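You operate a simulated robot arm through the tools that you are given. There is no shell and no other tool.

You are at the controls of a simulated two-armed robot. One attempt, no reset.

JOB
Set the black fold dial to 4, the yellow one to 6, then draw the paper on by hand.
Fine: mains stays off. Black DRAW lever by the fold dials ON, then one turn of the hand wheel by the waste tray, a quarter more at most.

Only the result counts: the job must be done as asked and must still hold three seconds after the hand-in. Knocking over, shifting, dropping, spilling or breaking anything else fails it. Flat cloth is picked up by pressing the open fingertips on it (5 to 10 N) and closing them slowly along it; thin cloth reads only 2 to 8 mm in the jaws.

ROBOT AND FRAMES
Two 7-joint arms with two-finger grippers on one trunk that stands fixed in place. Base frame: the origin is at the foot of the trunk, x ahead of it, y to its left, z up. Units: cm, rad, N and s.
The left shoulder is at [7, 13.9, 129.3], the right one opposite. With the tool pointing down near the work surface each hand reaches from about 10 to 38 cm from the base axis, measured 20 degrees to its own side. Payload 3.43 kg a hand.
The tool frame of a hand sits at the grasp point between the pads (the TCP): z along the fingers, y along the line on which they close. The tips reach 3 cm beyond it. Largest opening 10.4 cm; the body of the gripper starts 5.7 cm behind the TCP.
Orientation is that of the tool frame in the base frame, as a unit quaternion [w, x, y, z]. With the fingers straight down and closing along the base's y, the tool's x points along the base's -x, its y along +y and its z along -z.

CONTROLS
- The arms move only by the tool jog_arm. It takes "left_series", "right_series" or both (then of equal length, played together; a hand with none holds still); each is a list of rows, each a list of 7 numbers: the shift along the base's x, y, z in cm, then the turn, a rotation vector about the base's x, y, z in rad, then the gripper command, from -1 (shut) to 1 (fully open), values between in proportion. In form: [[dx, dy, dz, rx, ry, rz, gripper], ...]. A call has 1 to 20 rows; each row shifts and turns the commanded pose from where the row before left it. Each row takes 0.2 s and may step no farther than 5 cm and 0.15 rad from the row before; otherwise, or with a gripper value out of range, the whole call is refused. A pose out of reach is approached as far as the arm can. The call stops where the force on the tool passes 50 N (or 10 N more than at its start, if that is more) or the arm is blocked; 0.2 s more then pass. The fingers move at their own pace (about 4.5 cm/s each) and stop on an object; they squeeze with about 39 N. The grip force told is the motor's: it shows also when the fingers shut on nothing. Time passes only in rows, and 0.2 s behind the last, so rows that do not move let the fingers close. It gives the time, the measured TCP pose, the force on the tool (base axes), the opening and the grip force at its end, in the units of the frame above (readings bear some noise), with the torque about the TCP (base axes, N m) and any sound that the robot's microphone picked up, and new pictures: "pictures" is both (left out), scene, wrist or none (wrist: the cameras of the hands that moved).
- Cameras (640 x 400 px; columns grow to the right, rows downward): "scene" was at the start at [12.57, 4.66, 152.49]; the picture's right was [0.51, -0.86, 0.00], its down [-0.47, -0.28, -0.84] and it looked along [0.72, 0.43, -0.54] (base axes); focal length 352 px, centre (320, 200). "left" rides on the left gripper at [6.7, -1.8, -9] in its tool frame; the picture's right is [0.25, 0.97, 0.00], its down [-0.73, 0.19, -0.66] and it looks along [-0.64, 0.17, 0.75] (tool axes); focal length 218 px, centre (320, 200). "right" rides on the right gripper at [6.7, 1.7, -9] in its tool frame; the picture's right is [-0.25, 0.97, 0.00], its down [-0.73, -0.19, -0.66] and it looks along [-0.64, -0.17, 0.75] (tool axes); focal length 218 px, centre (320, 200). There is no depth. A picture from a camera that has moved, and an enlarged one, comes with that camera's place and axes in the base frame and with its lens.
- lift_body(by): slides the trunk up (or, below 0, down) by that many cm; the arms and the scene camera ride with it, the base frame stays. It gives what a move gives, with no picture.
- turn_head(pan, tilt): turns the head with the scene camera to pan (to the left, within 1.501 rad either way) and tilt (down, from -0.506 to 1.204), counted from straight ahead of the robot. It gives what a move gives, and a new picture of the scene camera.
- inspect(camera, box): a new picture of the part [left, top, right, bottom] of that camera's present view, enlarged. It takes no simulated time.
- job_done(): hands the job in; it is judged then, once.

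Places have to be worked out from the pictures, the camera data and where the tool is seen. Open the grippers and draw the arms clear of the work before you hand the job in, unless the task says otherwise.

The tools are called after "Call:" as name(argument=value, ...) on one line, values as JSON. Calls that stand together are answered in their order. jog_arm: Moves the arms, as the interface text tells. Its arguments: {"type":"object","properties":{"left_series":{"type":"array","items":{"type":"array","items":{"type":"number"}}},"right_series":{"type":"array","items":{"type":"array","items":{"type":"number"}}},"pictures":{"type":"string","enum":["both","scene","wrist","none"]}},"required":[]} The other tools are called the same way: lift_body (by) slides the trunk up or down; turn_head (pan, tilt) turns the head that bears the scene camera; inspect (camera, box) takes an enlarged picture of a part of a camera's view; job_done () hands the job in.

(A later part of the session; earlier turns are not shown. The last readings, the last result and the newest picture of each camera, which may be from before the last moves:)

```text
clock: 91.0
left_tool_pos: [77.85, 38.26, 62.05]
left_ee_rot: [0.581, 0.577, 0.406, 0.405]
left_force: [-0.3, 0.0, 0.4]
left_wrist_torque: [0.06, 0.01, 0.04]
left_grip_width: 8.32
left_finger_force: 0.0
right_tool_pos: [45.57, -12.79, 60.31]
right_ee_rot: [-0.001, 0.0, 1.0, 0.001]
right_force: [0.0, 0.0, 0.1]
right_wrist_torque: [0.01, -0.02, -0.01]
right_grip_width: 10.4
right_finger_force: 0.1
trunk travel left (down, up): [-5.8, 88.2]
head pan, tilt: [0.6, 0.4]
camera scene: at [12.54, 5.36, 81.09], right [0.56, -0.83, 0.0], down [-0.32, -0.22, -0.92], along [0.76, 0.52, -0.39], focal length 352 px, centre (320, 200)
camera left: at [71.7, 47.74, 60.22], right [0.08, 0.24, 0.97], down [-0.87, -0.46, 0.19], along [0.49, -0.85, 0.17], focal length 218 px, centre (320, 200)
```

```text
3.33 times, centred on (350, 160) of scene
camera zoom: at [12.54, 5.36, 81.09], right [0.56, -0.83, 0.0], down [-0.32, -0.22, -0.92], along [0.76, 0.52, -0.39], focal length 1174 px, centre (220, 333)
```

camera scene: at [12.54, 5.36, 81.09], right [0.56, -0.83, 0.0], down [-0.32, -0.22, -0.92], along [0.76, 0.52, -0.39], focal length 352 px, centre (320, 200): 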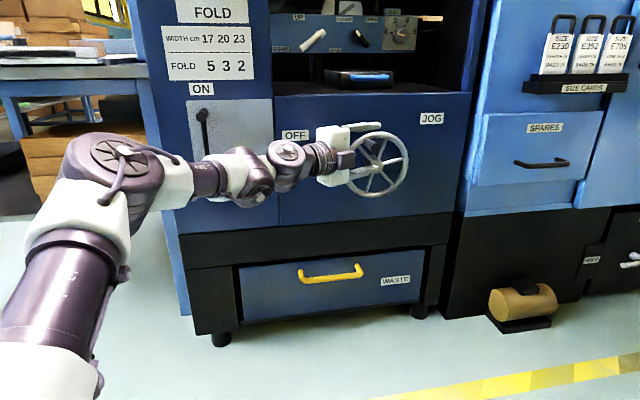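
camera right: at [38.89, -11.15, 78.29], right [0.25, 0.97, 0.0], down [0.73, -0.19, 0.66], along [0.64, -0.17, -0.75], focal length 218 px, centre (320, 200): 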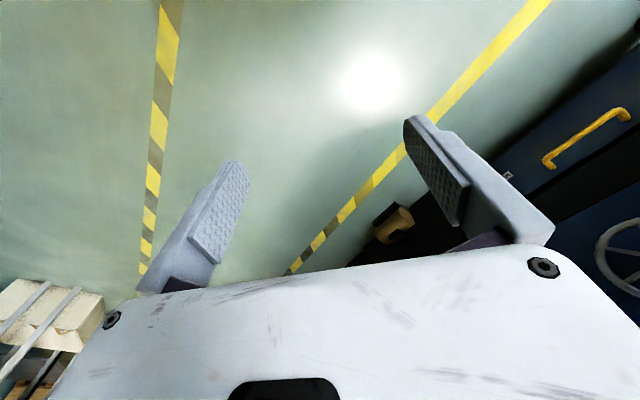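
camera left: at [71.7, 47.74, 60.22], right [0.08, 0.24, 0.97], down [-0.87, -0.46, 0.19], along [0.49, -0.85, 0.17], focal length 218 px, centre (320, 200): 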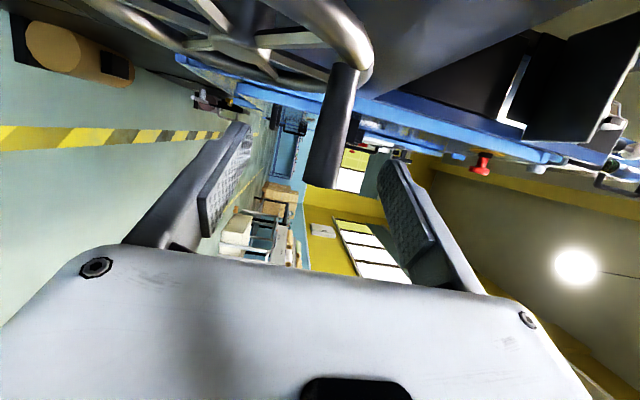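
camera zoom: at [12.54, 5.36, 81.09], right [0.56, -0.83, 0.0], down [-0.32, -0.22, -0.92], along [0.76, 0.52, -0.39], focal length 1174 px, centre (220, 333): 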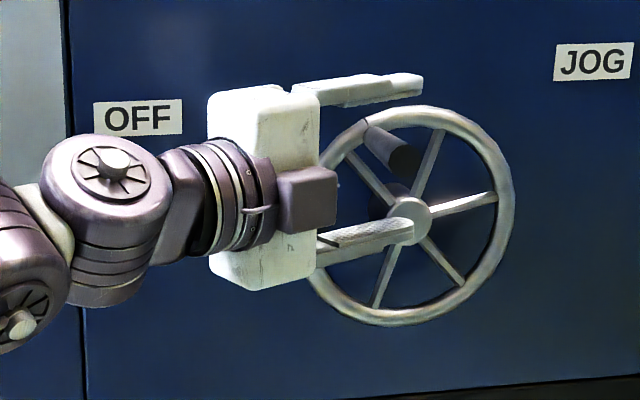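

The handle sits between the pads, offset upward by about 0.2 cm. I raise by 0.15 cm and close on it.

Call:
jog_arm(left_series=[[0, 0, 0.15, 0, 0, 0, 0.2], [0, 0, 0, 0, 0, 0, -0.4], [0, 0, 0, 0, 0, 0, -1], [0, 0, 0, 0, 0, 0, -1], [0, 0, 0, 0, 0, 0, -1], [0, 0, 0, 0, 0, 0, -1], [0, 0, 0, 0, 0, 0, -1], [0, 0, 0, 0, 0, 0, -1]], pictures="both")

Call:
inspect(camera="scene", box=[290, 100, 430, 220])

```text
clock: 92.8
left_tool_pos: [77.81, 38.35, 62.27]
left_ee_rot: [0.581, 0.577, 0.406, 0.405]
left_force: [0.9, -1.1, -0.7]
left_wrist_torque: [0.0, -0.05, -0.08]
left_grip_width: 1.87
left_finger_force: 44.6
right_tool_pos: [45.57, -12.84, 60.28]
right_ee_rot: [0.001, 0.0, 1.0, 0.0]
right_force: [-0.1, -0.1, 0.7]
right_wrist_torque: [-0.04, 0.05, 0.0]
right_grip_width: 10.43
right_finger_force: 0.1
trunk travel left (down, up): [-5.8, 88.2]
head pan, tilt: [0.6, 0.4]
camera scene: at [12.54, 5.36, 81.09], right [0.56, -0.83, 0.0], down [-0.32, -0.22, -0.92], along [0.76, 0.52, -0.39], focal length 352 px, centre (320, 200)
camera left: at [71.67, 47.76, 60.43], right [0.08, 0.24, 0.97], down [-0.87, -0.46, 0.19], along [0.49, -0.85, 0.17], focal length 218 px, centre (320, 200)
```

scene: 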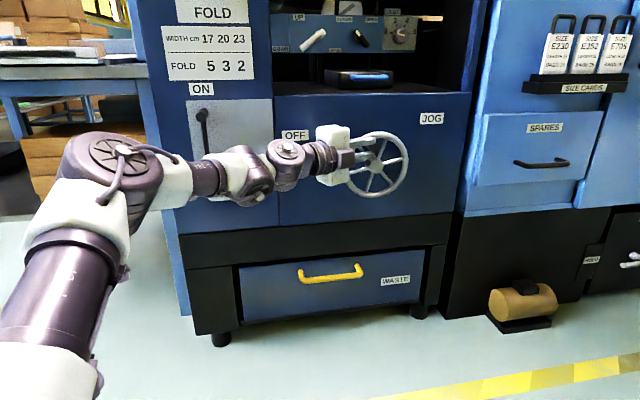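
left: 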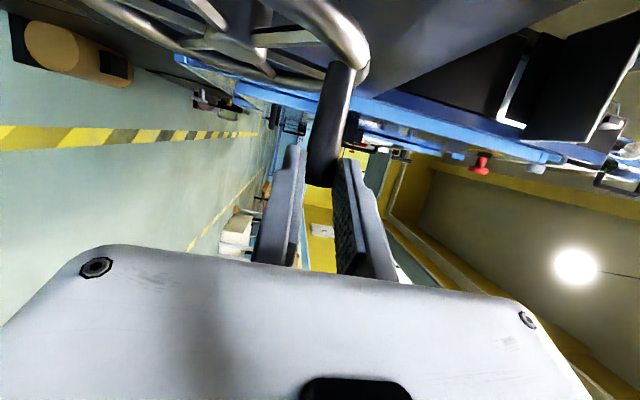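

```text
3.33 times, centred on (360, 160) of scene
camera zoom: at [12.54, 5.36, 81.09], right [0.56, -0.83, 0.0], down [-0.32, -0.22, -0.92], along [0.76, 0.52, -0.39], focal length 1174 px, centre (187, 333)
```

zoom: 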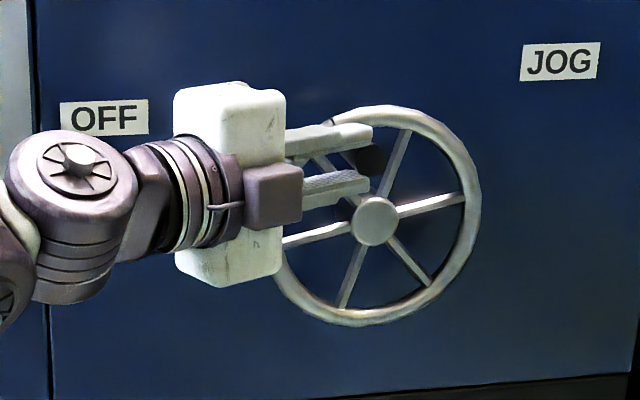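

The handle is gripped at 1.87 cm with almost no side force. I begin turning clockwise with a small trial arc of 29°, keeping the hand orientation fixed, and read forces.

Call:
jog_arm(left_series=[[0.448, -0.448, 0.259, 0, 0, 0, -1], [0.464, -0.464, 0.194, 0, 0, 0, -1], [0.476, -0.476, 0.128, 0, 0, 0, -1], [0.482, -0.482, 0.06, 0, 0, 0, -1], [0.484, -0.484, -0.009, 0, 0, 0, -1]], pictures="both")

Call:
inspect(camera="scene", box=[290, 100, 430, 220])

```text
clock: 94.0
left_tool_pos: [80.26, 36.11, 62.87]
left_ee_rot: [0.582, 0.578, 0.406, 0.404]
left_force: [-8.5, -2.2, -4.3]
left_wrist_torque: [0.35, 0.1, -0.26]
left_grip_width: 1.88
left_finger_force: 45.1
right_tool_pos: [45.56, -12.9, 60.23]
right_ee_rot: [0.0, 0.0, 1.0, 0.0]
right_force: [-0.3, 0.2, -0.6]
right_wrist_torque: [-0.01, -0.01, 0.0]
right_grip_width: 10.4
right_finger_force: 0.1
trunk travel left (down, up): [-5.8, 88.2]
head pan, tilt: [0.6, 0.4]
camera scene: at [12.53, 5.37, 81.09], right [0.56, -0.83, 0.0], down [-0.32, -0.22, -0.92], along [0.76, 0.52, -0.39], focal length 352 px, centre (320, 200)
camera left: at [74.03, 45.41, 61.08], right [0.09, 0.24, 0.97], down [-0.87, -0.46, 0.19], along [0.49, -0.85, 0.17], focal length 218 px, centre (320, 200)
```

scene: 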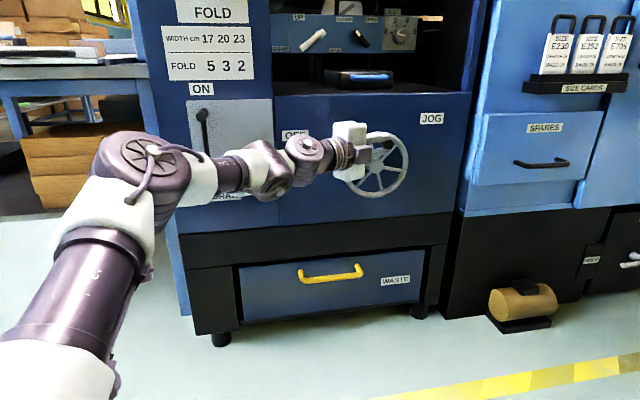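
left: 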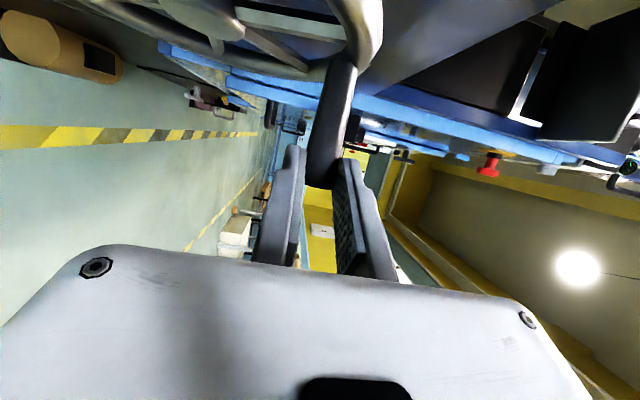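

```text
3.33 times, centred on (360, 160) of scene
camera zoom: at [12.53, 5.37, 81.09], right [0.56, -0.83, 0.0], down [-0.32, -0.22, -0.92], along [0.76, 0.52, -0.39], focal length 1174 px, centre (187, 333)
```

zoom: 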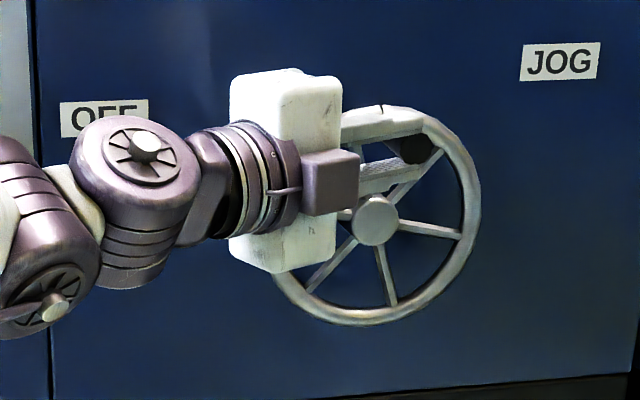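

The wheel turned about 29° with the handle and forces stay under 10 N. I continue over the top.

Call:
jog_arm(left_series=[[0.481, -0.481, -0.077, 0, 0, 0, -1], [0.473, -0.473, -0.144, 0, 0, 0, -1], [0.46, -0.46, -0.21, 0, 0, 0, -1], [0.443, -0.443, -0.275, 0, 0, 0, -1], [0.422, -0.422, -0.336, 0, 0, 0, -1]], pictures="scene")

Call:
inspect(camera="scene", box=[300, 100, 440, 220])

```text
clock: 95.2
left_tool_pos: [82.38, 33.77, 62.33]
left_ee_rot: [0.583, 0.576, 0.405, 0.407]
left_force: [1.7, 2.3, 9.0]
left_wrist_torque: [0.0, 0.13, -0.17]
left_grip_width: 1.85
left_finger_force: 44.5
right_tool_pos: [45.49, -12.9, 60.38]
right_ee_rot: [0.0, -0.001, 1.0, 0.0]
right_force: [0.4, -0.7, 0.9]
right_wrist_torque: [-0.03, 0.01, 0.02]
right_grip_width: 10.38
right_finger_force: 0.1
trunk travel left (down, up): [-5.8, 88.2]
head pan, tilt: [0.6, 0.4]
camera scene: at [12.46, 5.34, 81.13], right [0.56, -0.83, 0.0], down [-0.32, -0.22, -0.92], along [0.76, 0.52, -0.39], focal length 352 px, centre (320, 200)
```

scene: 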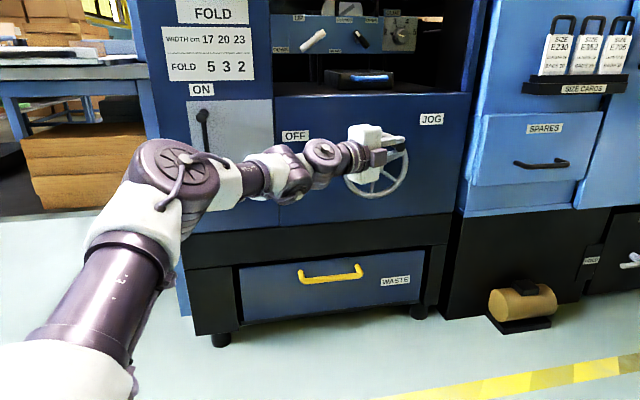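

```text
3.33 times, centred on (370, 160) of scene
camera zoom: at [12.46, 5.34, 81.13], right [0.56, -0.83, 0.0], down [-0.32, -0.22, -0.92], along [0.76, 0.52, -0.39], focal length 1174 px, centre (153, 333)
```

zoom: 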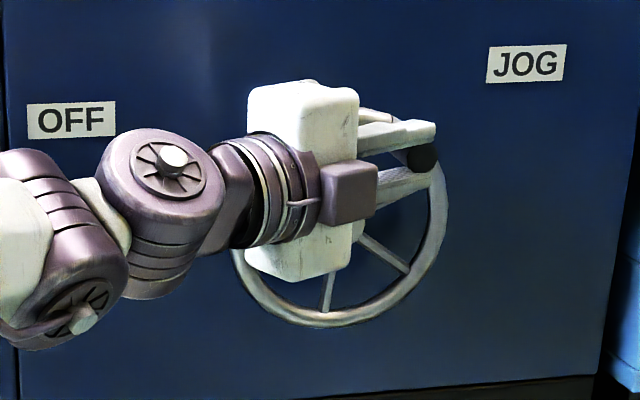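

The handle is at about 65° by the picture (50° turned) and slid a little in the pads. On the right side the motion is mainly vertical, so I loosen to a cage of about 2.3 cm around the handle, letting it slide along the fingers while the upper pad presses it down.

Call:
jog_arm(left_series=[[0, 0, 0, 0, 0, 0, -0.55], [0, 0, 0, 0, 0, 0, -0.55], [0.4, -0.47, -0.7, 0, 0, 0, -0.55], [0.4, -0.47, -0.7, 0, 0, 0, -0.55], [0.258, -0.329, -0.65, 0, 0, 0, -0.55], [0.258, -0.329, -0.65, 0, 0, 0, -0.55]], pictures="both")

Call:
inspect(camera="scene", box=[300, 100, 440, 220])

```text
clock: 96.6
left_tool_pos: [83.26, 32.11, 58.93]
left_ee_rot: [0.579, 0.579, 0.408, 0.405]
left_force: [-0.1, 0.1, 0.1]
left_wrist_torque: [0.02, 0.02, 0.03]
left_grip_width: 2.41
left_finger_force: 0.6
left hand out of reach, approached as far as the arm can: row 6
right_tool_pos: [45.6, -12.92, 60.12]
right_ee_rot: [0.0, 0.0, 1.0, 0.0]
right_force: [0.7, -0.1, 0.2]
right_wrist_torque: [-0.03, -0.02, 0.01]
right_grip_width: 10.39
right_finger_force: 0.1
trunk travel left (down, up): [-5.8, 88.2]
head pan, tilt: [0.6, 0.4]
camera scene: at [12.52, 5.35, 81.08], right [0.57, -0.82, 0.0], down [-0.32, -0.22, -0.92], along [0.76, 0.52, -0.39], focal length 352 px, centre (320, 200)
camera left: at [76.98, 41.64, 57.26], right [0.09, 0.24, 0.97], down [-0.87, -0.46, 0.2], along [0.49, -0.85, 0.17], focal length 218 px, centre (320, 200)
```

scene: 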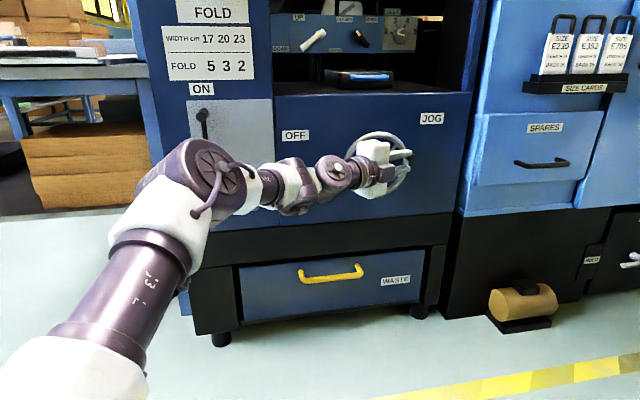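
left: 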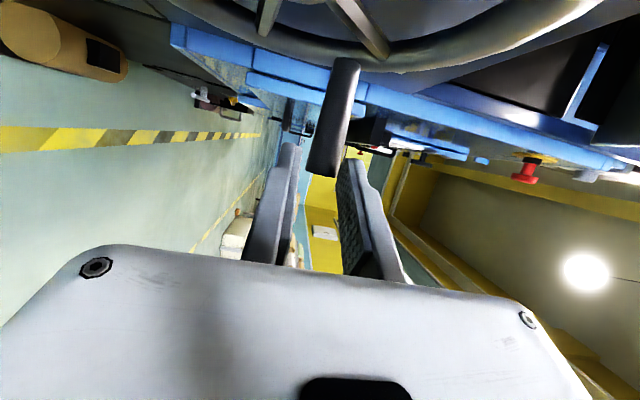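

```text
3.33 times, centred on (370, 160) of scene
camera zoom: at [12.52, 5.35, 81.08], right [0.57, -0.82, 0.0], down [-0.32, -0.22, -0.92], along [0.76, 0.52, -0.39], focal length 1174 px, centre (153, 333)
```

zoom: 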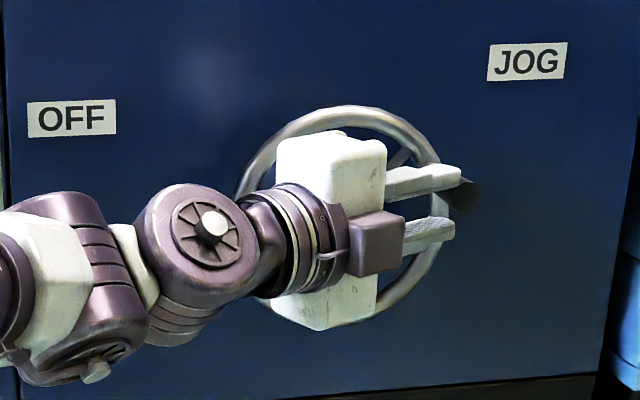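

The handle is at about 30° and still caged, near the fingertips; the last row met a small reach limit mostly in height. Moving lower should ease it, so I go on in small steps, down and slightly right.

Call:
jog_arm(left_series=[[0.25, -0.2, -0.4, 0, 0, 0, -0.55], [0.25, -0.2, -0.4, 0, 0, 0, -0.55], [0.12, -0.12, -0.4, 0, 0, 0, -0.55]], pictures="both")

Call:
inspect(camera="scene", box=[300, 100, 440, 220])

```text
clock: 97.4
left_tool_pos: [82.88, 31.54, 58.46]
left_ee_rot: [0.581, 0.578, 0.406, 0.405]
left_force: [-0.4, 0.5, -0.1]
left_wrist_torque: [0.0, 0.02, 0.02]
left_grip_width: 2.39
left_finger_force: 0.2
left hand out of reach, approached as far as the arm can: row 1, 2
right_tool_pos: [45.55, -12.76, 60.34]
right_ee_rot: [0.0, 0.0, 1.0, 0.0]
right_force: [-0.1, -0.1, -0.3]
right_wrist_torque: [0.04, 0.02, -0.03]
right_grip_width: 10.41
right_finger_force: 0.0
trunk travel left (down, up): [-5.8, 88.2]
head pan, tilt: [0.6, 0.4]
camera scene: at [12.53, 5.36, 81.09], right [0.56, -0.83, 0.0], down [-0.32, -0.22, -0.92], along [0.76, 0.52, -0.39], focal length 352 px, centre (320, 200)
camera left: at [76.77, 40.91, 56.66], right [0.08, 0.24, 0.97], down [-0.87, -0.46, 0.19], along [0.49, -0.85, 0.17], focal length 218 px, centre (320, 200)
```

scene: 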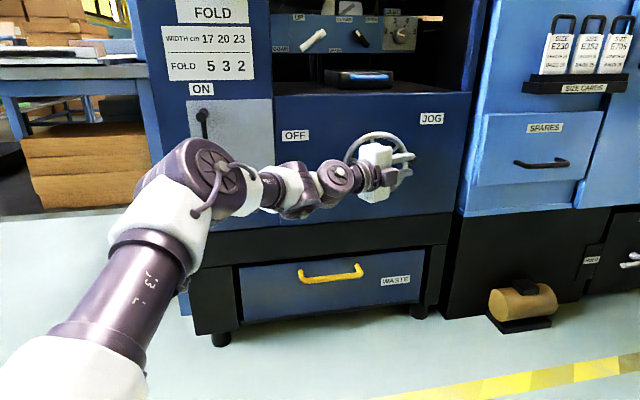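
left: 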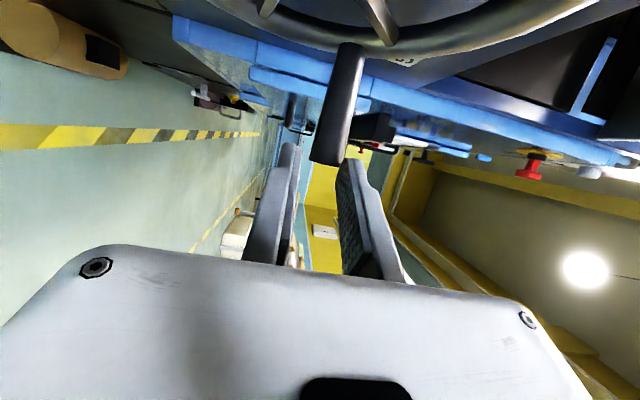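

```text
3.33 times, centred on (370, 160) of scene
camera zoom: at [12.53, 5.36, 81.09], right [0.56, -0.83, 0.0], down [-0.32, -0.22, -0.92], along [0.76, 0.52, -0.39], focal length 1174 px, centre (153, 333)
```

zoom: 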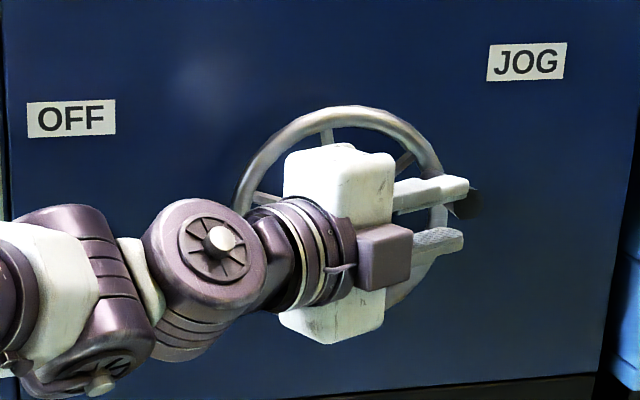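

The arm's shoulder is at its limit, so the handle cannot be followed past about 30° on the far right side. New plan: withdraw, then grip the rim itself on the wheel's left side, which is well in reach, and turn the wheel rigidly about its hub until the handle comes round to the bottom. First I withdraw along the finger direction.

Call:
jog_arm(left_series=[[-1.2, 0.43, 0, 0, 0, 0, -0.5], [-1.3, 0.45, 0, 0, 0, 0, -0.3], [-1.3, 0.45, 0, 0, 0, 0, 0], [-1.3, 0.45, 0, 0, 0, 0, 0.2], [-1.3, 0.45, 0, 0, 0, 0, 0.2], [-1.3, 0.45, 0, 0, 0, 0, 0.2], [-1.3, 0.45, 0, 0, 0, 0, 0.2], [-1.3, 0.45, 0, 0, 0, 0, 0.2]], pictures="both")

Call:
inspect(camera="scene", box=[300, 100, 440, 220])

```text
clock: 99.2
left_tool_pos: [72.69, 34.96, 58.46]
left_ee_rot: [0.581, 0.577, 0.406, 0.406]
left_force: [0.3, 0.3, 0.1]
left_wrist_torque: [-0.01, 0.01, 0.03]
left_grip_width: 6.23
left_finger_force: 0.1
right_tool_pos: [45.76, -12.82, 60.32]
right_ee_rot: [0.0, -0.001, 1.0, 0.0]
right_force: [-0.1, 1.1, -0.3]
right_wrist_torque: [-0.02, 0.01, -0.04]
right_grip_width: 10.42
right_finger_force: 0.1
trunk travel left (down, up): [-5.8, 88.2]
head pan, tilt: [0.6, 0.4]
camera scene: at [12.53, 5.35, 81.09], right [0.56, -0.83, 0.0], down [-0.32, -0.22, -0.92], along [0.76, 0.52, -0.39], focal length 352 px, centre (320, 200)
camera left: at [66.65, 44.47, 56.63], right [0.08, 0.24, 0.97], down [-0.87, -0.46, 0.19], along [0.49, -0.85, 0.17], focal length 218 px, centre (320, 200)
```

scene: 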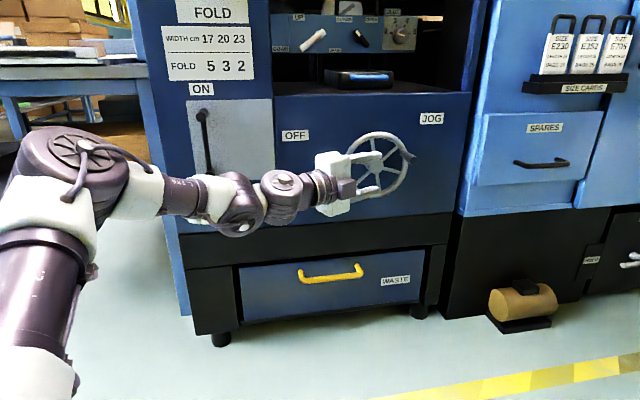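
left: 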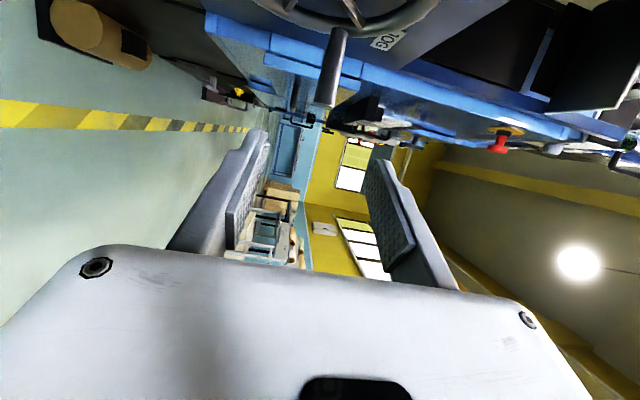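

```text
3.33 times, centred on (370, 160) of scene
camera zoom: at [12.53, 5.35, 81.09], right [0.56, -0.83, 0.0], down [-0.32, -0.22, -0.92], along [0.76, 0.52, -0.39], focal length 1174 px, centre (153, 333)
```

zoom: 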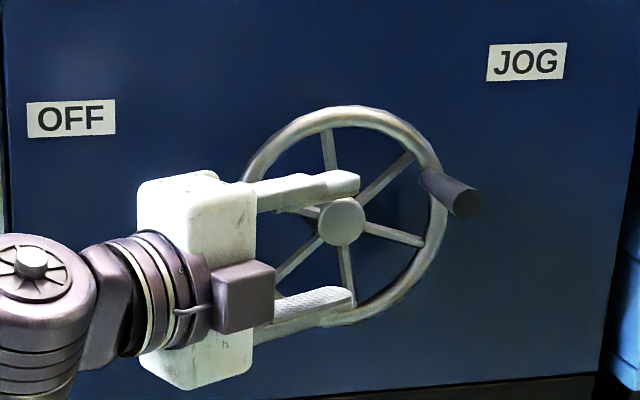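

The handle is at about 25°, so 90° is done. There is a spoke gap on the wheel's left side (about 158°–218°). I bring the hand back from the wheel, turn it to yaw about 0.45 and roll it to horizontal closing for a rim grip.

Call:
jog_arm(left_series=[[-0.9, 0.5, -0.4, 0, 0, 0.133, 0.2], [-0.8, 0.6, -0.4, 0, 0, 0.133, 0.2], [-0.7, 0.7, -0.4, 0, 0, 0.133, 0.2], [-0.6, 0.7, -0.4, 0, 0, 0.133, 0.2], [-0.6, 0.7, -0.4, 0, 0, 0.133, 0.2], [-0.5, 0.7, -0.4, 0, 0, 0.133, 0.2], [0, 0, -0.1, -0.1286, -0.0621, 0, 0.2], [0, 0, -0.1, -0.1286, -0.0621, 0, 0.2], [0, 0, -0.1, -0.1286, -0.0621, 0, 0.2], [0, 0, -0.1, -0.1286, -0.0621, 0, 0.2], [0, 0, -0.1, -0.1286, -0.0621, 0, 0.2], [0, 0, -0.1, -0.1286, -0.0621, 0, 0.2], [0, 0, -0.1, -0.1286, -0.0621, 0, 0.2], [0, 0, -0.1, -0.1286, -0.0621, 0, 0.2], [0, 0, -0.1, -0.1286, -0.0621, 0, 0.2], [0, 0, -0.1, -0.1286, -0.0621, 0, 0.2], [0, 0, -0.1, -0.1286, -0.0621, 0, 0.2]], pictures="both")

```text
clock: 102.8
left_tool_pos: [68.79, 39.01, 54.98]
left_ee_rot: [0.69, -0.162, 0.688, 0.158]
left_force: [0.6, -0.9, -0.6]
left_wrist_torque: [-0.02, -0.02, -0.03]
left_grip_width: 6.22
left_finger_force: 0.1
right_tool_pos: [45.7, -12.98, 60.24]
right_ee_rot: [-0.001, 0.0, 1.0, -0.001]
right_force: [0.3, -0.2, -0.4]
right_wrist_torque: [-0.02, 0.04, -0.01]
right_grip_width: 10.39
right_finger_force: 0.1
trunk travel left (down, up): [-5.8, 88.2]
head pan, tilt: [0.6, 0.4]
camera scene: at [12.53, 5.36, 81.09], right [0.56, -0.83, 0.0], down [-0.32, -0.22, -0.92], along [0.76, 0.52, -0.39], focal length 352 px, centre (320, 200)
camera left: at [61.46, 33.52, 48.17], right [-0.42, 0.87, -0.26], down [-0.68, -0.11, 0.73], along [0.6, 0.48, 0.64], focal length 218 px, centre (320, 200)
```

scene: 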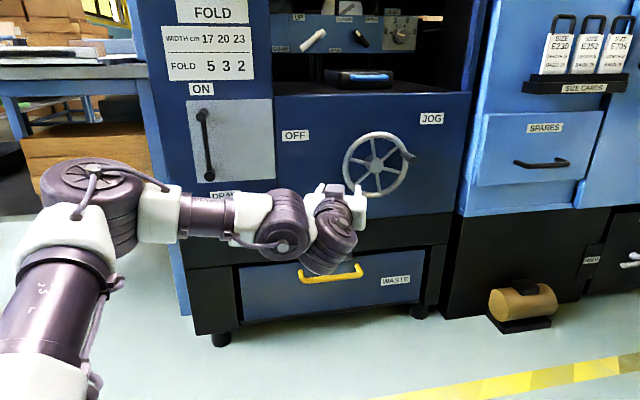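
left: 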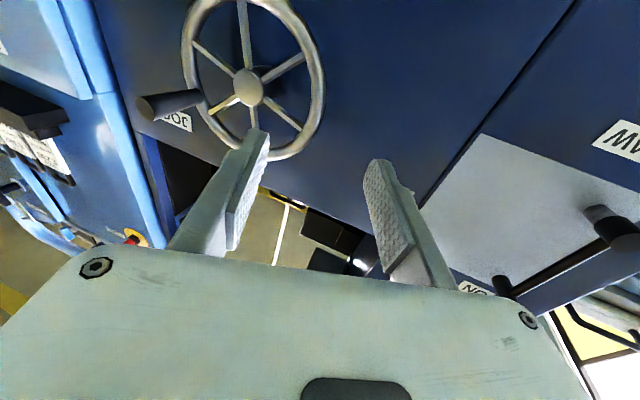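

Clear views of the wheel. I enlarge both to measure the rim and spokes.

Call:
inspect(camera="left", box=[130, 0, 370, 170])

Call:
inspect(camera="scene", box=[310, 100, 450, 230])

```text
2.35 times, centred on (250, 85) of left
camera zoom: at [61.46, 33.52, 48.17], right [-0.42, 0.87, -0.26], down [-0.68, -0.11, 0.73], along [0.6, 0.48, 0.64], focal length 514 px, centre (485, 471)
```

zoom: 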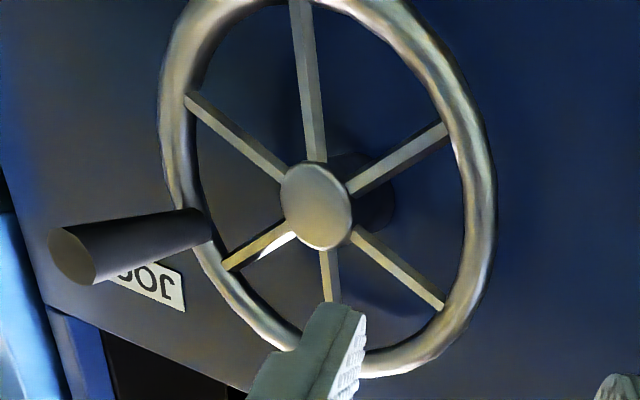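

```text
3.08 times, centred on (380, 165) of scene
camera zoom: at [12.53, 5.36, 81.09], right [0.56, -0.83, 0.0], down [-0.32, -0.22, -0.92], along [0.76, 0.52, -0.39], focal length 1084 px, centre (135, 308)
```

zoom: 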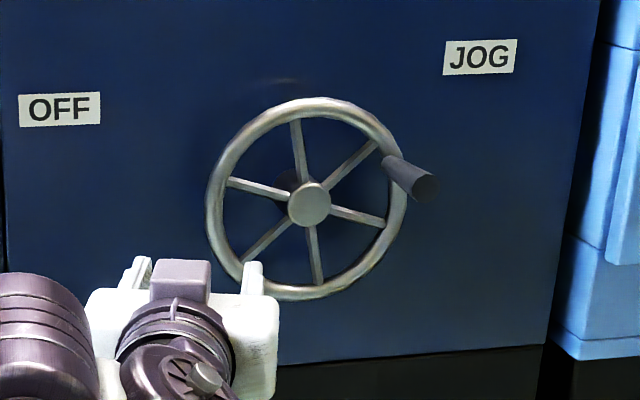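

The hub is at t 32.75, z 56.1 and the rim radius is about 7.5 cm; spokes near 163° and 223° leave a gap centred at 193°. I aim to grip the rim at about 198°, so I set the small rotation about the wheel axis, narrow the fingers to about 3.1 cm and go to a stand-off 10 cm out.

Call:
jog_arm(left_series=[[0.73, 0.2, -0.77, -0.074, -0.074, 0, -0.4], [0.73, 0.2, -0.77, -0.074, -0.074, 0, -0.4], [0.73, 0.2, -0.77, -0.074, -0.074, 0, -0.4], [0, 0, 0, 0, 0, 0, -0.4], [0, 0, 0, 0, 0, 0, -0.4]], pictures="both")

Call:
inspect(camera="left", box=[160, 0, 400, 170])

```text
clock: 104.0
left_tool_pos: [70.92, 39.58, 52.58]
left_ee_rot: [0.739, -0.253, 0.621, 0.062]
left_force: [-0.4, 0.4, 0.1]
left_wrist_torque: [-0.02, -0.01, 0.01]
left_grip_width: 3.1
left_finger_force: 0.2
right_tool_pos: [45.61, -12.84, 60.26]
right_ee_rot: [0.001, 0.0, 1.0, 0.0]
right_force: [-0.2, 0.9, -0.3]
right_wrist_torque: [0.0, 0.01, 0.05]
right_grip_width: 10.41
right_finger_force: 0.1
trunk travel left (down, up): [-5.8, 88.2]
head pan, tilt: [0.6, 0.4]
camera scene: at [12.53, 5.36, 81.09], right [0.56, -0.83, 0.0], down [-0.32, -0.22, -0.92], along [0.76, 0.52, -0.39], focal length 352 px, centre (320, 200)
camera left: at [65.14, 32.61, 45.9], right [-0.34, 0.78, -0.53], down [-0.82, 0.03, 0.57], along [0.46, 0.62, 0.63], focal length 218 px, centre (320, 200)
```

scene: 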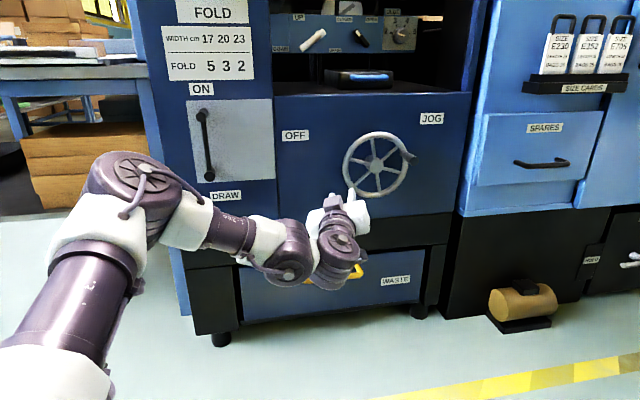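
left: 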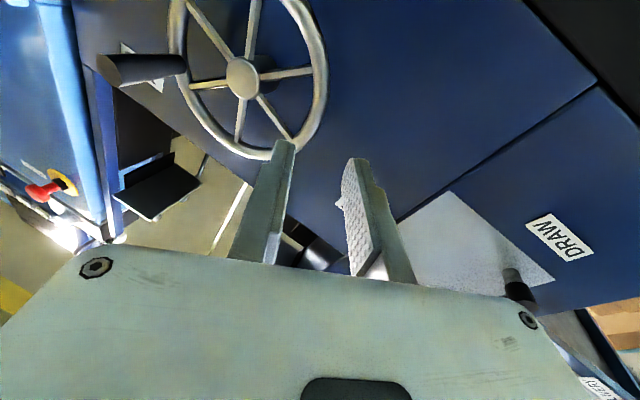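

```text
2.35 times, centred on (280, 85) of left
camera zoom: at [65.14, 32.61, 45.9], right [-0.34, 0.78, -0.53], down [-0.82, 0.03, 0.57], along [0.46, 0.62, 0.63], focal length 514 px, centre (414, 471)
```

zoom: 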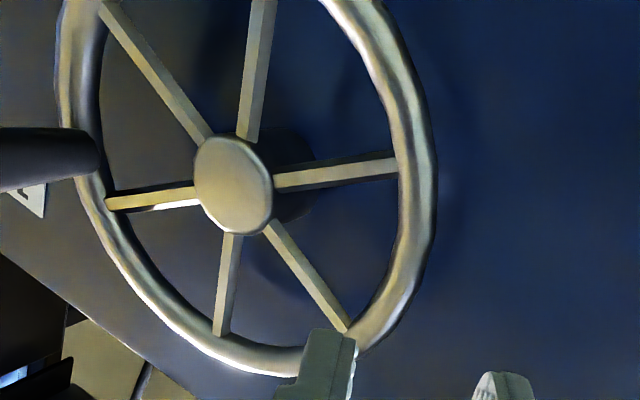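

The tool axis projects exactly onto the rim in the middle of the spoke gap, and the inner finger's path is clear of the spokes. I advance 10 cm along the finger direction.

Call:
jog_arm(left_series=[[1.108, 0.564, 0.126, 0, 0, 0, -0.4], [1.108, 0.564, 0.126, 0, 0, 0, -0.4], [1.108, 0.564, 0.126, 0, 0, 0, -0.4], [1.108, 0.564, 0.126, 0, 0, 0, -0.4], [1.108, 0.564, 0.126, 0, 0, 0, -0.4], [1.108, 0.564, 0.126, 0, 0, 0, -0.4], [1.108, 0.564, 0.126, 0, 0, 0, -0.4]], pictures="both")

Call:
inspect(camera="left", box=[200, 30, 440, 200])

```text
clock: 105.6
left_tool_pos: [78.6, 43.54, 53.59]
left_ee_rot: [0.74, -0.253, 0.621, 0.061]
left_force: [-0.4, -0.3, -0.2]
left_wrist_torque: [-0.02, 0.01, 0.0]
left_grip_width: 3.1
left_finger_force: 0.1
right_tool_pos: [45.5, -12.76, 60.25]
right_ee_rot: [0.0, 0.0, 1.0, 0.001]
right_force: [-0.2, -0.7, 0.6]
right_wrist_torque: [-0.02, 0.02, 0.01]
right_grip_width: 10.4
right_finger_force: 0.0
trunk travel left (down, up): [-5.8, 88.2]
head pan, tilt: [0.6, 0.4]
camera scene: at [12.54, 5.35, 81.09], right [0.56, -0.83, 0.0], down [-0.32, -0.22, -0.92], along [0.76, 0.52, -0.39], focal length 352 px, centre (320, 200)
camera left: at [72.86, 36.51, 46.85], right [-0.34, 0.78, -0.53], down [-0.82, 0.03, 0.57], along [0.46, 0.62, 0.63], focal length 218 px, centre (320, 200)
```

scene: 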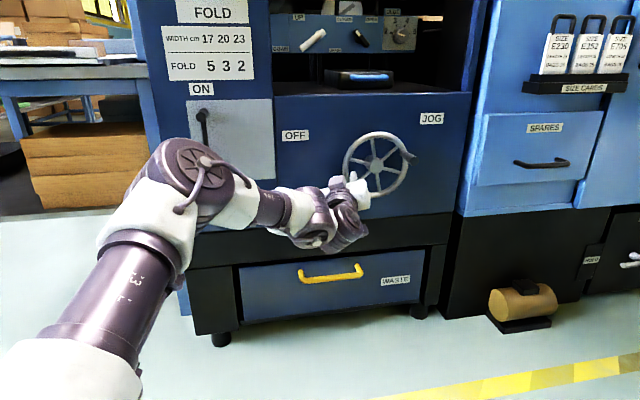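
left: 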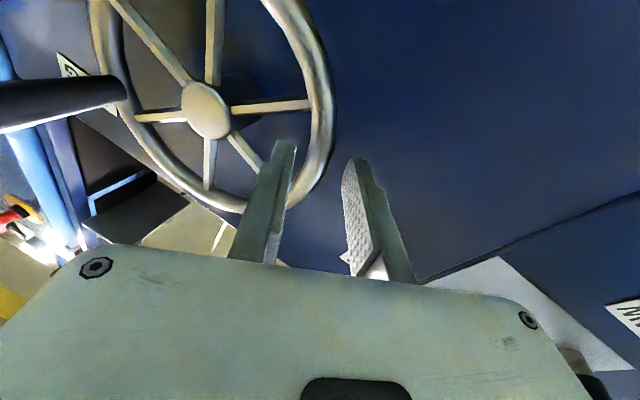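

```text
2.35 times, centred on (320, 115) of left
camera zoom: at [72.86, 36.51, 46.85], right [-0.34, 0.78, -0.53], down [-0.82, 0.03, 0.57], along [0.46, 0.62, 0.63], focal length 514 px, centre (320, 400)
```

zoom: 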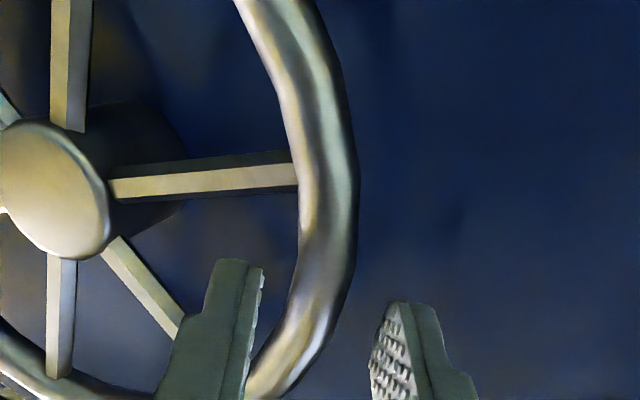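

The fingers straddle the rim in the middle of the gap with good clearance. I advance the last 1.25 cm and close on the rim.

Call:
jog_arm(left_series=[[0.554, 0.282, 0.063, 0, 0, 0, -0.4], [0.554, 0.282, 0.063, 0, 0, 0, -0.4], [0, 0, 0, 0, 0, 0, -0.7], [0, 0, 0, 0, 0, 0, -1], [0, 0, 0, 0, 0, 0, -1], [0, 0, 0, 0, 0, 0, -1], [0, 0, 0, 0, 0, 0, -1]], pictures="both")

Call:
inspect(camera="left", box=[200, 30, 440, 200])

```text
clock: 106.1
left_tool_pos: [79.21, 43.12, 53.77]
left_ee_rot: [0.739, -0.25, 0.622, 0.058]
left_force: [-37.1, -16.2, 1.3]
left_wrist_torque: [0.06, -0.77, -0.28]
left_grip_width: 2.57
left_finger_force: 0.0
right_tool_pos: [45.49, -12.92, 60.54]
right_ee_rot: [0.001, 0.0, 1.0, 0.001]
right_force: [-0.6, 0.5, 0.2]
right_wrist_torque: [-0.01, -0.02, 0.01]
right_grip_width: 10.38
right_finger_force: 0.1
trunk travel left (down, up): [-5.8, 88.2]
head pan, tilt: [0.6, 0.4]
stopped in row 2 (left hand): the force on the tool passed its limit at 70 N (the readings are from after the stop); the commanded pose is now the measured one
camera scene: at [12.21, 5.23, 81.15], right [0.57, -0.82, 0.0], down [-0.32, -0.22, -0.92], along [0.76, 0.52, -0.39], focal length 352 px, centre (320, 200)
camera left: at [73.29, 36.19, 46.99], right [-0.33, 0.78, -0.53], down [-0.82, 0.04, 0.57], along [0.47, 0.62, 0.63], focal length 218 px, centre (320, 200)
```

scene: 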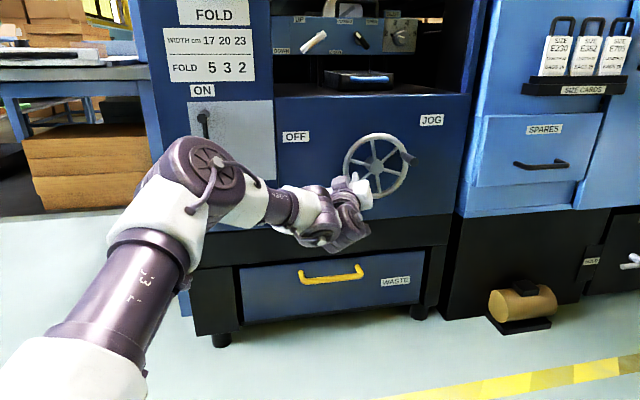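
left: 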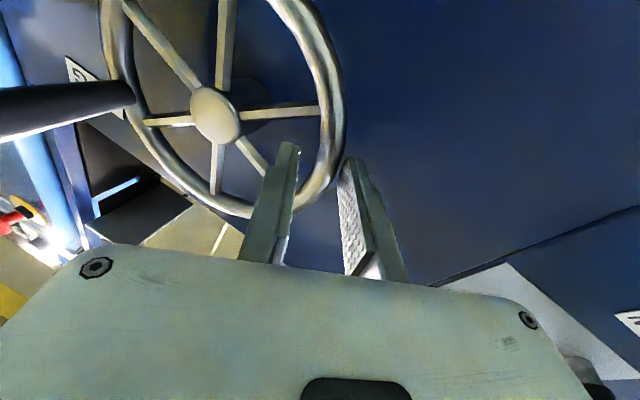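

```text
2.35 times, centred on (320, 115) of left
camera zoom: at [73.29, 36.19, 46.99], right [-0.33, 0.78, -0.53], down [-0.82, 0.04, 0.57], along [0.47, 0.62, 0.63], focal length 514 px, centre (320, 400)
```

zoom: 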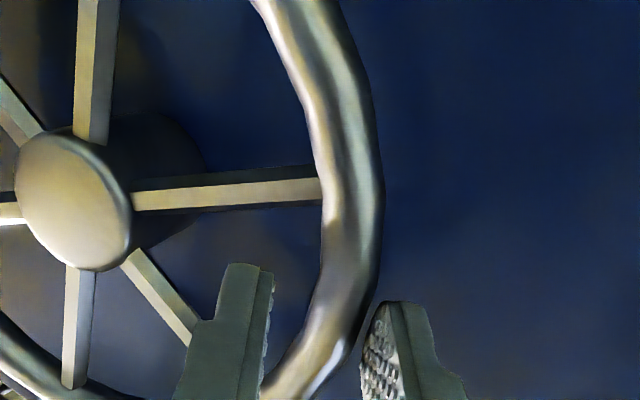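

The advance was stopped by contact (about 70 N, now about 40 N), apparently at the inner fingertip, and the hand slid about 0.7 cm sideways. I back off about 1.5 cm along the fingers at once and look closely.

Call:
jog_arm(left_series=[[-0.6, -0.15, -0.05, 0, 0, 0, -0.4], [-0.7, -0.2, -0.08, 0, 0, 0, -0.4], [0, 0, 0, 0, 0, 0, -0.4]], pictures="both")

Call:
inspect(camera="left", box=[180, 40, 380, 220])

Call:
inspect(camera="scene", box=[320, 110, 420, 220])

```text
clock: 106.9
left_tool_pos: [77.93, 43.04, 53.33]
left_ee_rot: [0.738, -0.25, 0.624, 0.06]
left_force: [0.1, 0.3, 0.6]
left_wrist_torque: [0.01, 0.06, 0.01]
left_grip_width: 3.09
left_finger_force: 0.1
right_tool_pos: [45.52, -12.79, 60.26]
right_ee_rot: [0.0, 0.0, 1.0, -0.001]
right_force: [-0.4, -0.1, 0.9]
right_wrist_torque: [-0.01, 0.02, -0.01]
right_grip_width: 10.39
right_finger_force: 0.0
trunk travel left (down, up): [-5.8, 88.2]
head pan, tilt: [0.6, 0.4]
camera scene: at [12.55, 5.37, 81.09], right [0.56, -0.83, 0.0], down [-0.32, -0.22, -0.92], along [0.76, 0.52, -0.39], focal length 352 px, centre (320, 200)
camera left: at [72.13, 36.12, 46.53], right [-0.33, 0.78, -0.53], down [-0.82, 0.04, 0.57], along [0.47, 0.62, 0.63], focal length 218 px, centre (320, 200)
```

scene: 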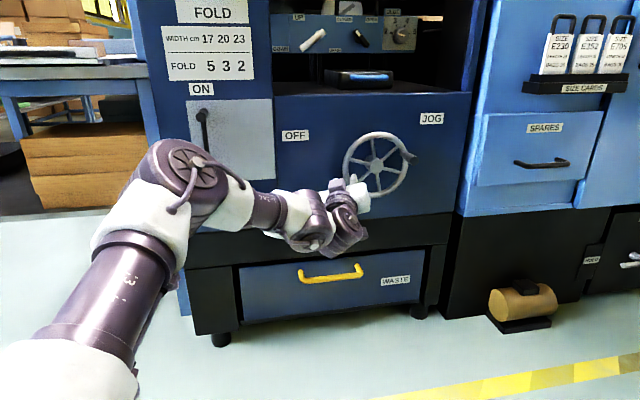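
left: 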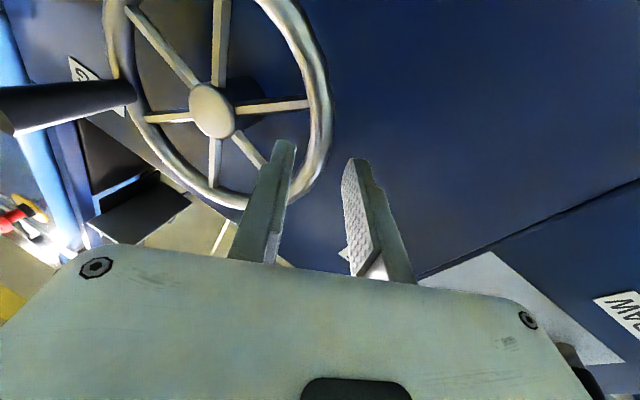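

```text
2.22 times, centred on (280, 130) of left
camera zoom: at [72.13, 36.12, 46.53], right [-0.33, 0.78, -0.53], down [-0.82, 0.04, 0.57], along [0.47, 0.62, 0.63], focal length 485 px, centre (409, 356)
```

zoom: 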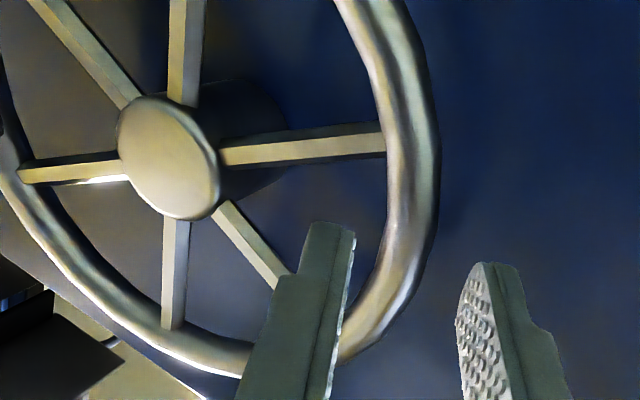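

```text
3.64 times, centred on (370, 165) of scene
camera zoom: at [12.55, 5.37, 81.09], right [0.56, -0.83, 0.0], down [-0.32, -0.22, -0.92], along [0.76, 0.52, -0.39], focal length 1281 px, centre (138, 327)
```

zoom: 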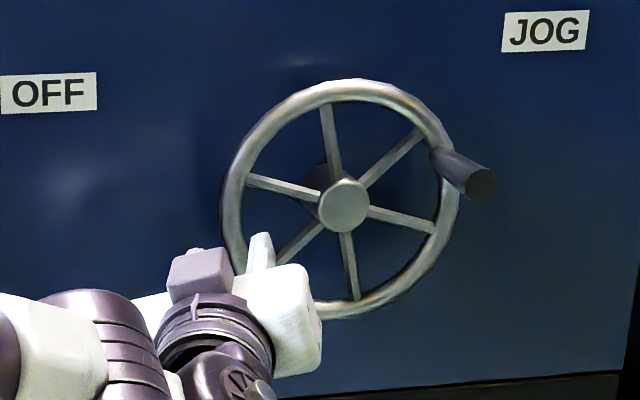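

The wheel did not move. Fingers through the wheel are blocked, but lowering the trunk the remaining 5.8 cm brings the elbow down and should extend the reach enough to follow the handle all the way round with yaw about −0.15. I retreat and turn the hand back to vertical closing.

Call:
jog_arm(left_series=[[-1.2, -0.6, -0.1, 0, 0, 0, -0.4], [-1.2, -0.6, -0.1, 0, 0, 0, 0], [-1.2, -0.6, -0.1, 0, 0, 0, 0.2], [-1.2, -0.6, 0.2, 0.074, 0.074, 0, 0.2], [-1.2, -0.6, 0.2, 0.074, 0.074, 0, 0.2], [-1.2, -0.6, 0.2, 0.074, 0.074, 0, 0.2], [0, -0.2, 0.2, 0.1286, 0.0621, 0, 0.2], [0, -0.2, 0.2, 0.1286, 0.0621, 0, 0.2], [0, -0.2, 0.2, 0.1286, 0.0621, 0, 0.2], [0, -0.2, 0.2, 0.1286, 0.0621, 0, 0.2], [0, -0.2, 0.2, 0.1286, 0.0621, 0, 0.2], [0, -0.2, 0.2, 0.1286, 0.0621, 0, 0.2], [0, -0.2, 0.2, 0.1286, 0.0621, 0, 0.2], [0, -0.2, 0.2, 0.1286, 0.0621, 0, 0.2], [0, -0.2, 0.2, 0.1286, 0.0621, 0, 0.2], [0, -0.2, 0.2, 0.1286, 0.0621, 0, 0.2], [0, -0.2, 0.2, 0.1286, 0.0621, 0, 0.2], [0, -0.2, 0, 0, 0, -0.15, 0.2], [0, -0.2, 0, 0, 0, -0.15, 0.2], [0, -0.2, 0, 0, 0, -0.15, 0.2]], pictures="none")

Call:
lift_body(by=-5.7)

```text
clock: 111.1
left_tool_pos: [70.71, 36.66, 55.84]
left_ee_rot: [0.5, 0.499, 0.501, 0.5]
left_force: [0.0, -0.3, 0.5]
left_wrist_torque: [-0.01, 0.0, 0.02]
left_grip_width: 6.26
left_finger_force: 0.0
right_tool_pos: [45.58, -12.76, 60.21]
right_ee_rot: [0.0, 0.0, 1.0, 0.0]
right_force: [-0.1, 0.1, 1.2]
right_wrist_torque: [0.02, 0.0, 0.0]
right_grip_width: 10.38
right_finger_force: 0.2
trunk travel left (down, up): [-5.8, 88.2]
head pan, tilt: [0.6, 0.4]
```

```text
clock: 112.1
left_tool_pos: [70.87, 36.59, 50.22]
left_ee_rot: [0.499, 0.498, 0.503, 0.501]
left_force: [-0.2, 0.2, 0.7]
left_wrist_torque: [0.01, 0.04, 0.0]
left_grip_width: 6.24
left_finger_force: 0.1
right_tool_pos: [45.52, -12.87, 54.52]
right_ee_rot: [0.0, 0.001, 1.0, 0.0]
right_force: [0.0, 0.4, -0.3]
right_wrist_torque: [0.01, 0.0, 0.01]
right_grip_width: 10.41
right_finger_force: 0.0
trunk travel left (down, up): [-0.1, 93.9]
head pan, tilt: [0.6, 0.4]
```

The trunk is at its lowest and the fingers close vertically at yaw 0. I go to a staging point 9 cm short of the handle (now at about 25°, z ≈ 58.9).

Call:
jog_arm(left_series=[[0.5, -0.52, 1.085, 0, 0, -0.015, 0.1], [0.5, -0.52, 1.085, 0, 0, -0.015, 0.1], [0.5, -0.52, 1.085, 0, 0, -0.015, 0.1], [0.5, -0.52, 1.085, 0, 0, -0.015, 0.1], [0.5, -0.52, 1.085, 0, 0, -0.015, 0.1], [0.5, -0.52, 1.085, 0, 0, -0.015, 0.1], [0.5, -0.52, 1.085, 0, 0, -0.015, 0.1], [0.5, -0.52, 1.085, 0, 0, -0.015, 0.1]], pictures="both")

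Call:
inspect(camera="scene", box=[310, 80, 450, 210])

Call:
inspect(camera="left", box=[220, 0, 420, 150])

```text
clock: 113.9
left_tool_pos: [74.76, 32.33, 58.69]
left_ee_rot: [0.529, 0.527, 0.471, 0.469]
left_force: [-1.0, 0.4, 0.4]
left_wrist_torque: [-0.01, -0.01, 0.03]
left_grip_width: 5.73
left_finger_force: 0.0
right_tool_pos: [45.62, -12.83, 54.55]
right_ee_rot: [0.0, -0.001, 1.0, 0.0]
right_force: [0.7, 0.0, 0.2]
right_wrist_torque: [0.0, 0.0, -0.02]
right_grip_width: 10.4
right_finger_force: 0.1
trunk travel left (down, up): [-0.1, 93.9]
head pan, tilt: [0.6, 0.4]
camera scene: at [12.53, 5.36, 75.39], right [0.56, -0.83, 0.0], down [-0.32, -0.22, -0.92], along [0.76, 0.52, -0.39], focal length 352 px, centre (320, 200)
camera left: at [66.57, 40.14, 56.98], right [0.03, 0.25, 0.97], down [-0.74, -0.65, 0.19], along [0.68, -0.72, 0.17], focal length 218 px, centre (320, 200)
```

scene: 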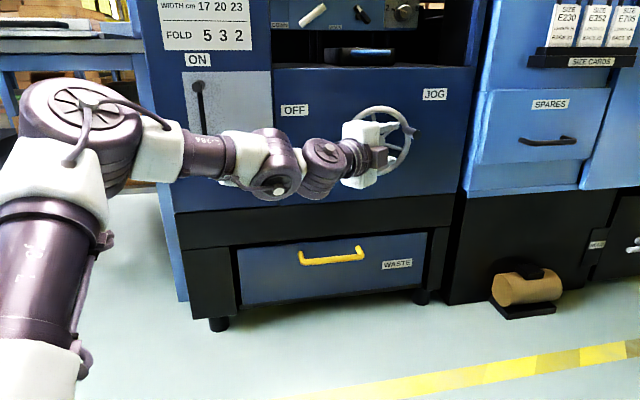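
left: 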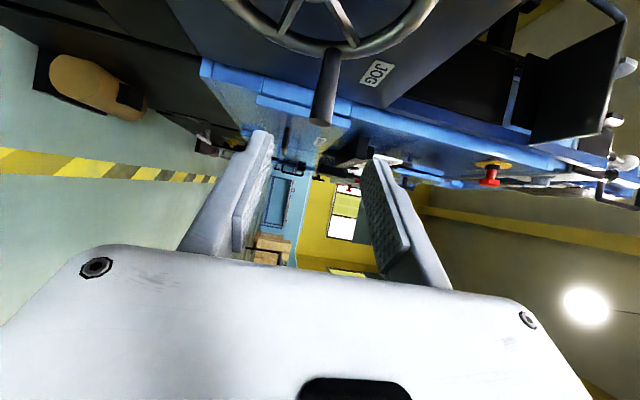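

```text
3.08 times, centred on (380, 145) of scene
camera zoom: at [12.53, 5.36, 75.39], right [0.56, -0.83, 0.0], down [-0.32, -0.22, -0.92], along [0.76, 0.52, -0.39], focal length 1084 px, centre (135, 369)
```

zoom: 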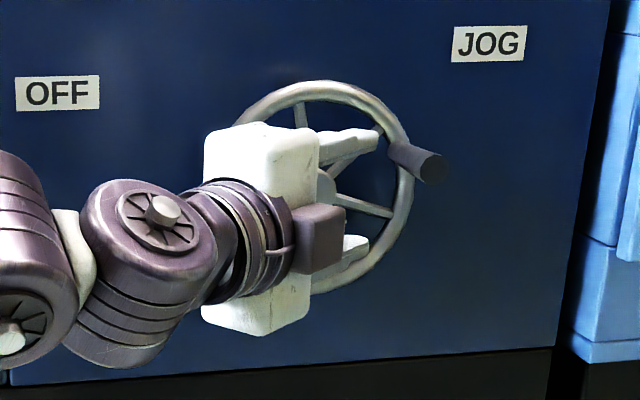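

```text
2.67 times, centred on (320, 75) of left
camera zoom: at [66.57, 40.14, 56.98], right [0.03, 0.25, 0.97], down [-0.74, -0.65, 0.19], along [0.68, -0.72, 0.17], focal length 582 px, centre (320, 533)
```

zoom: 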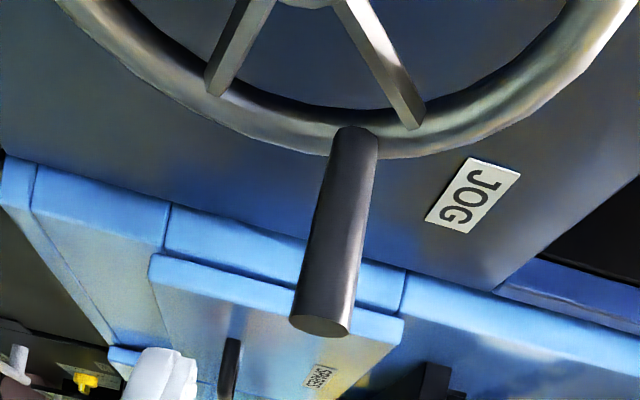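

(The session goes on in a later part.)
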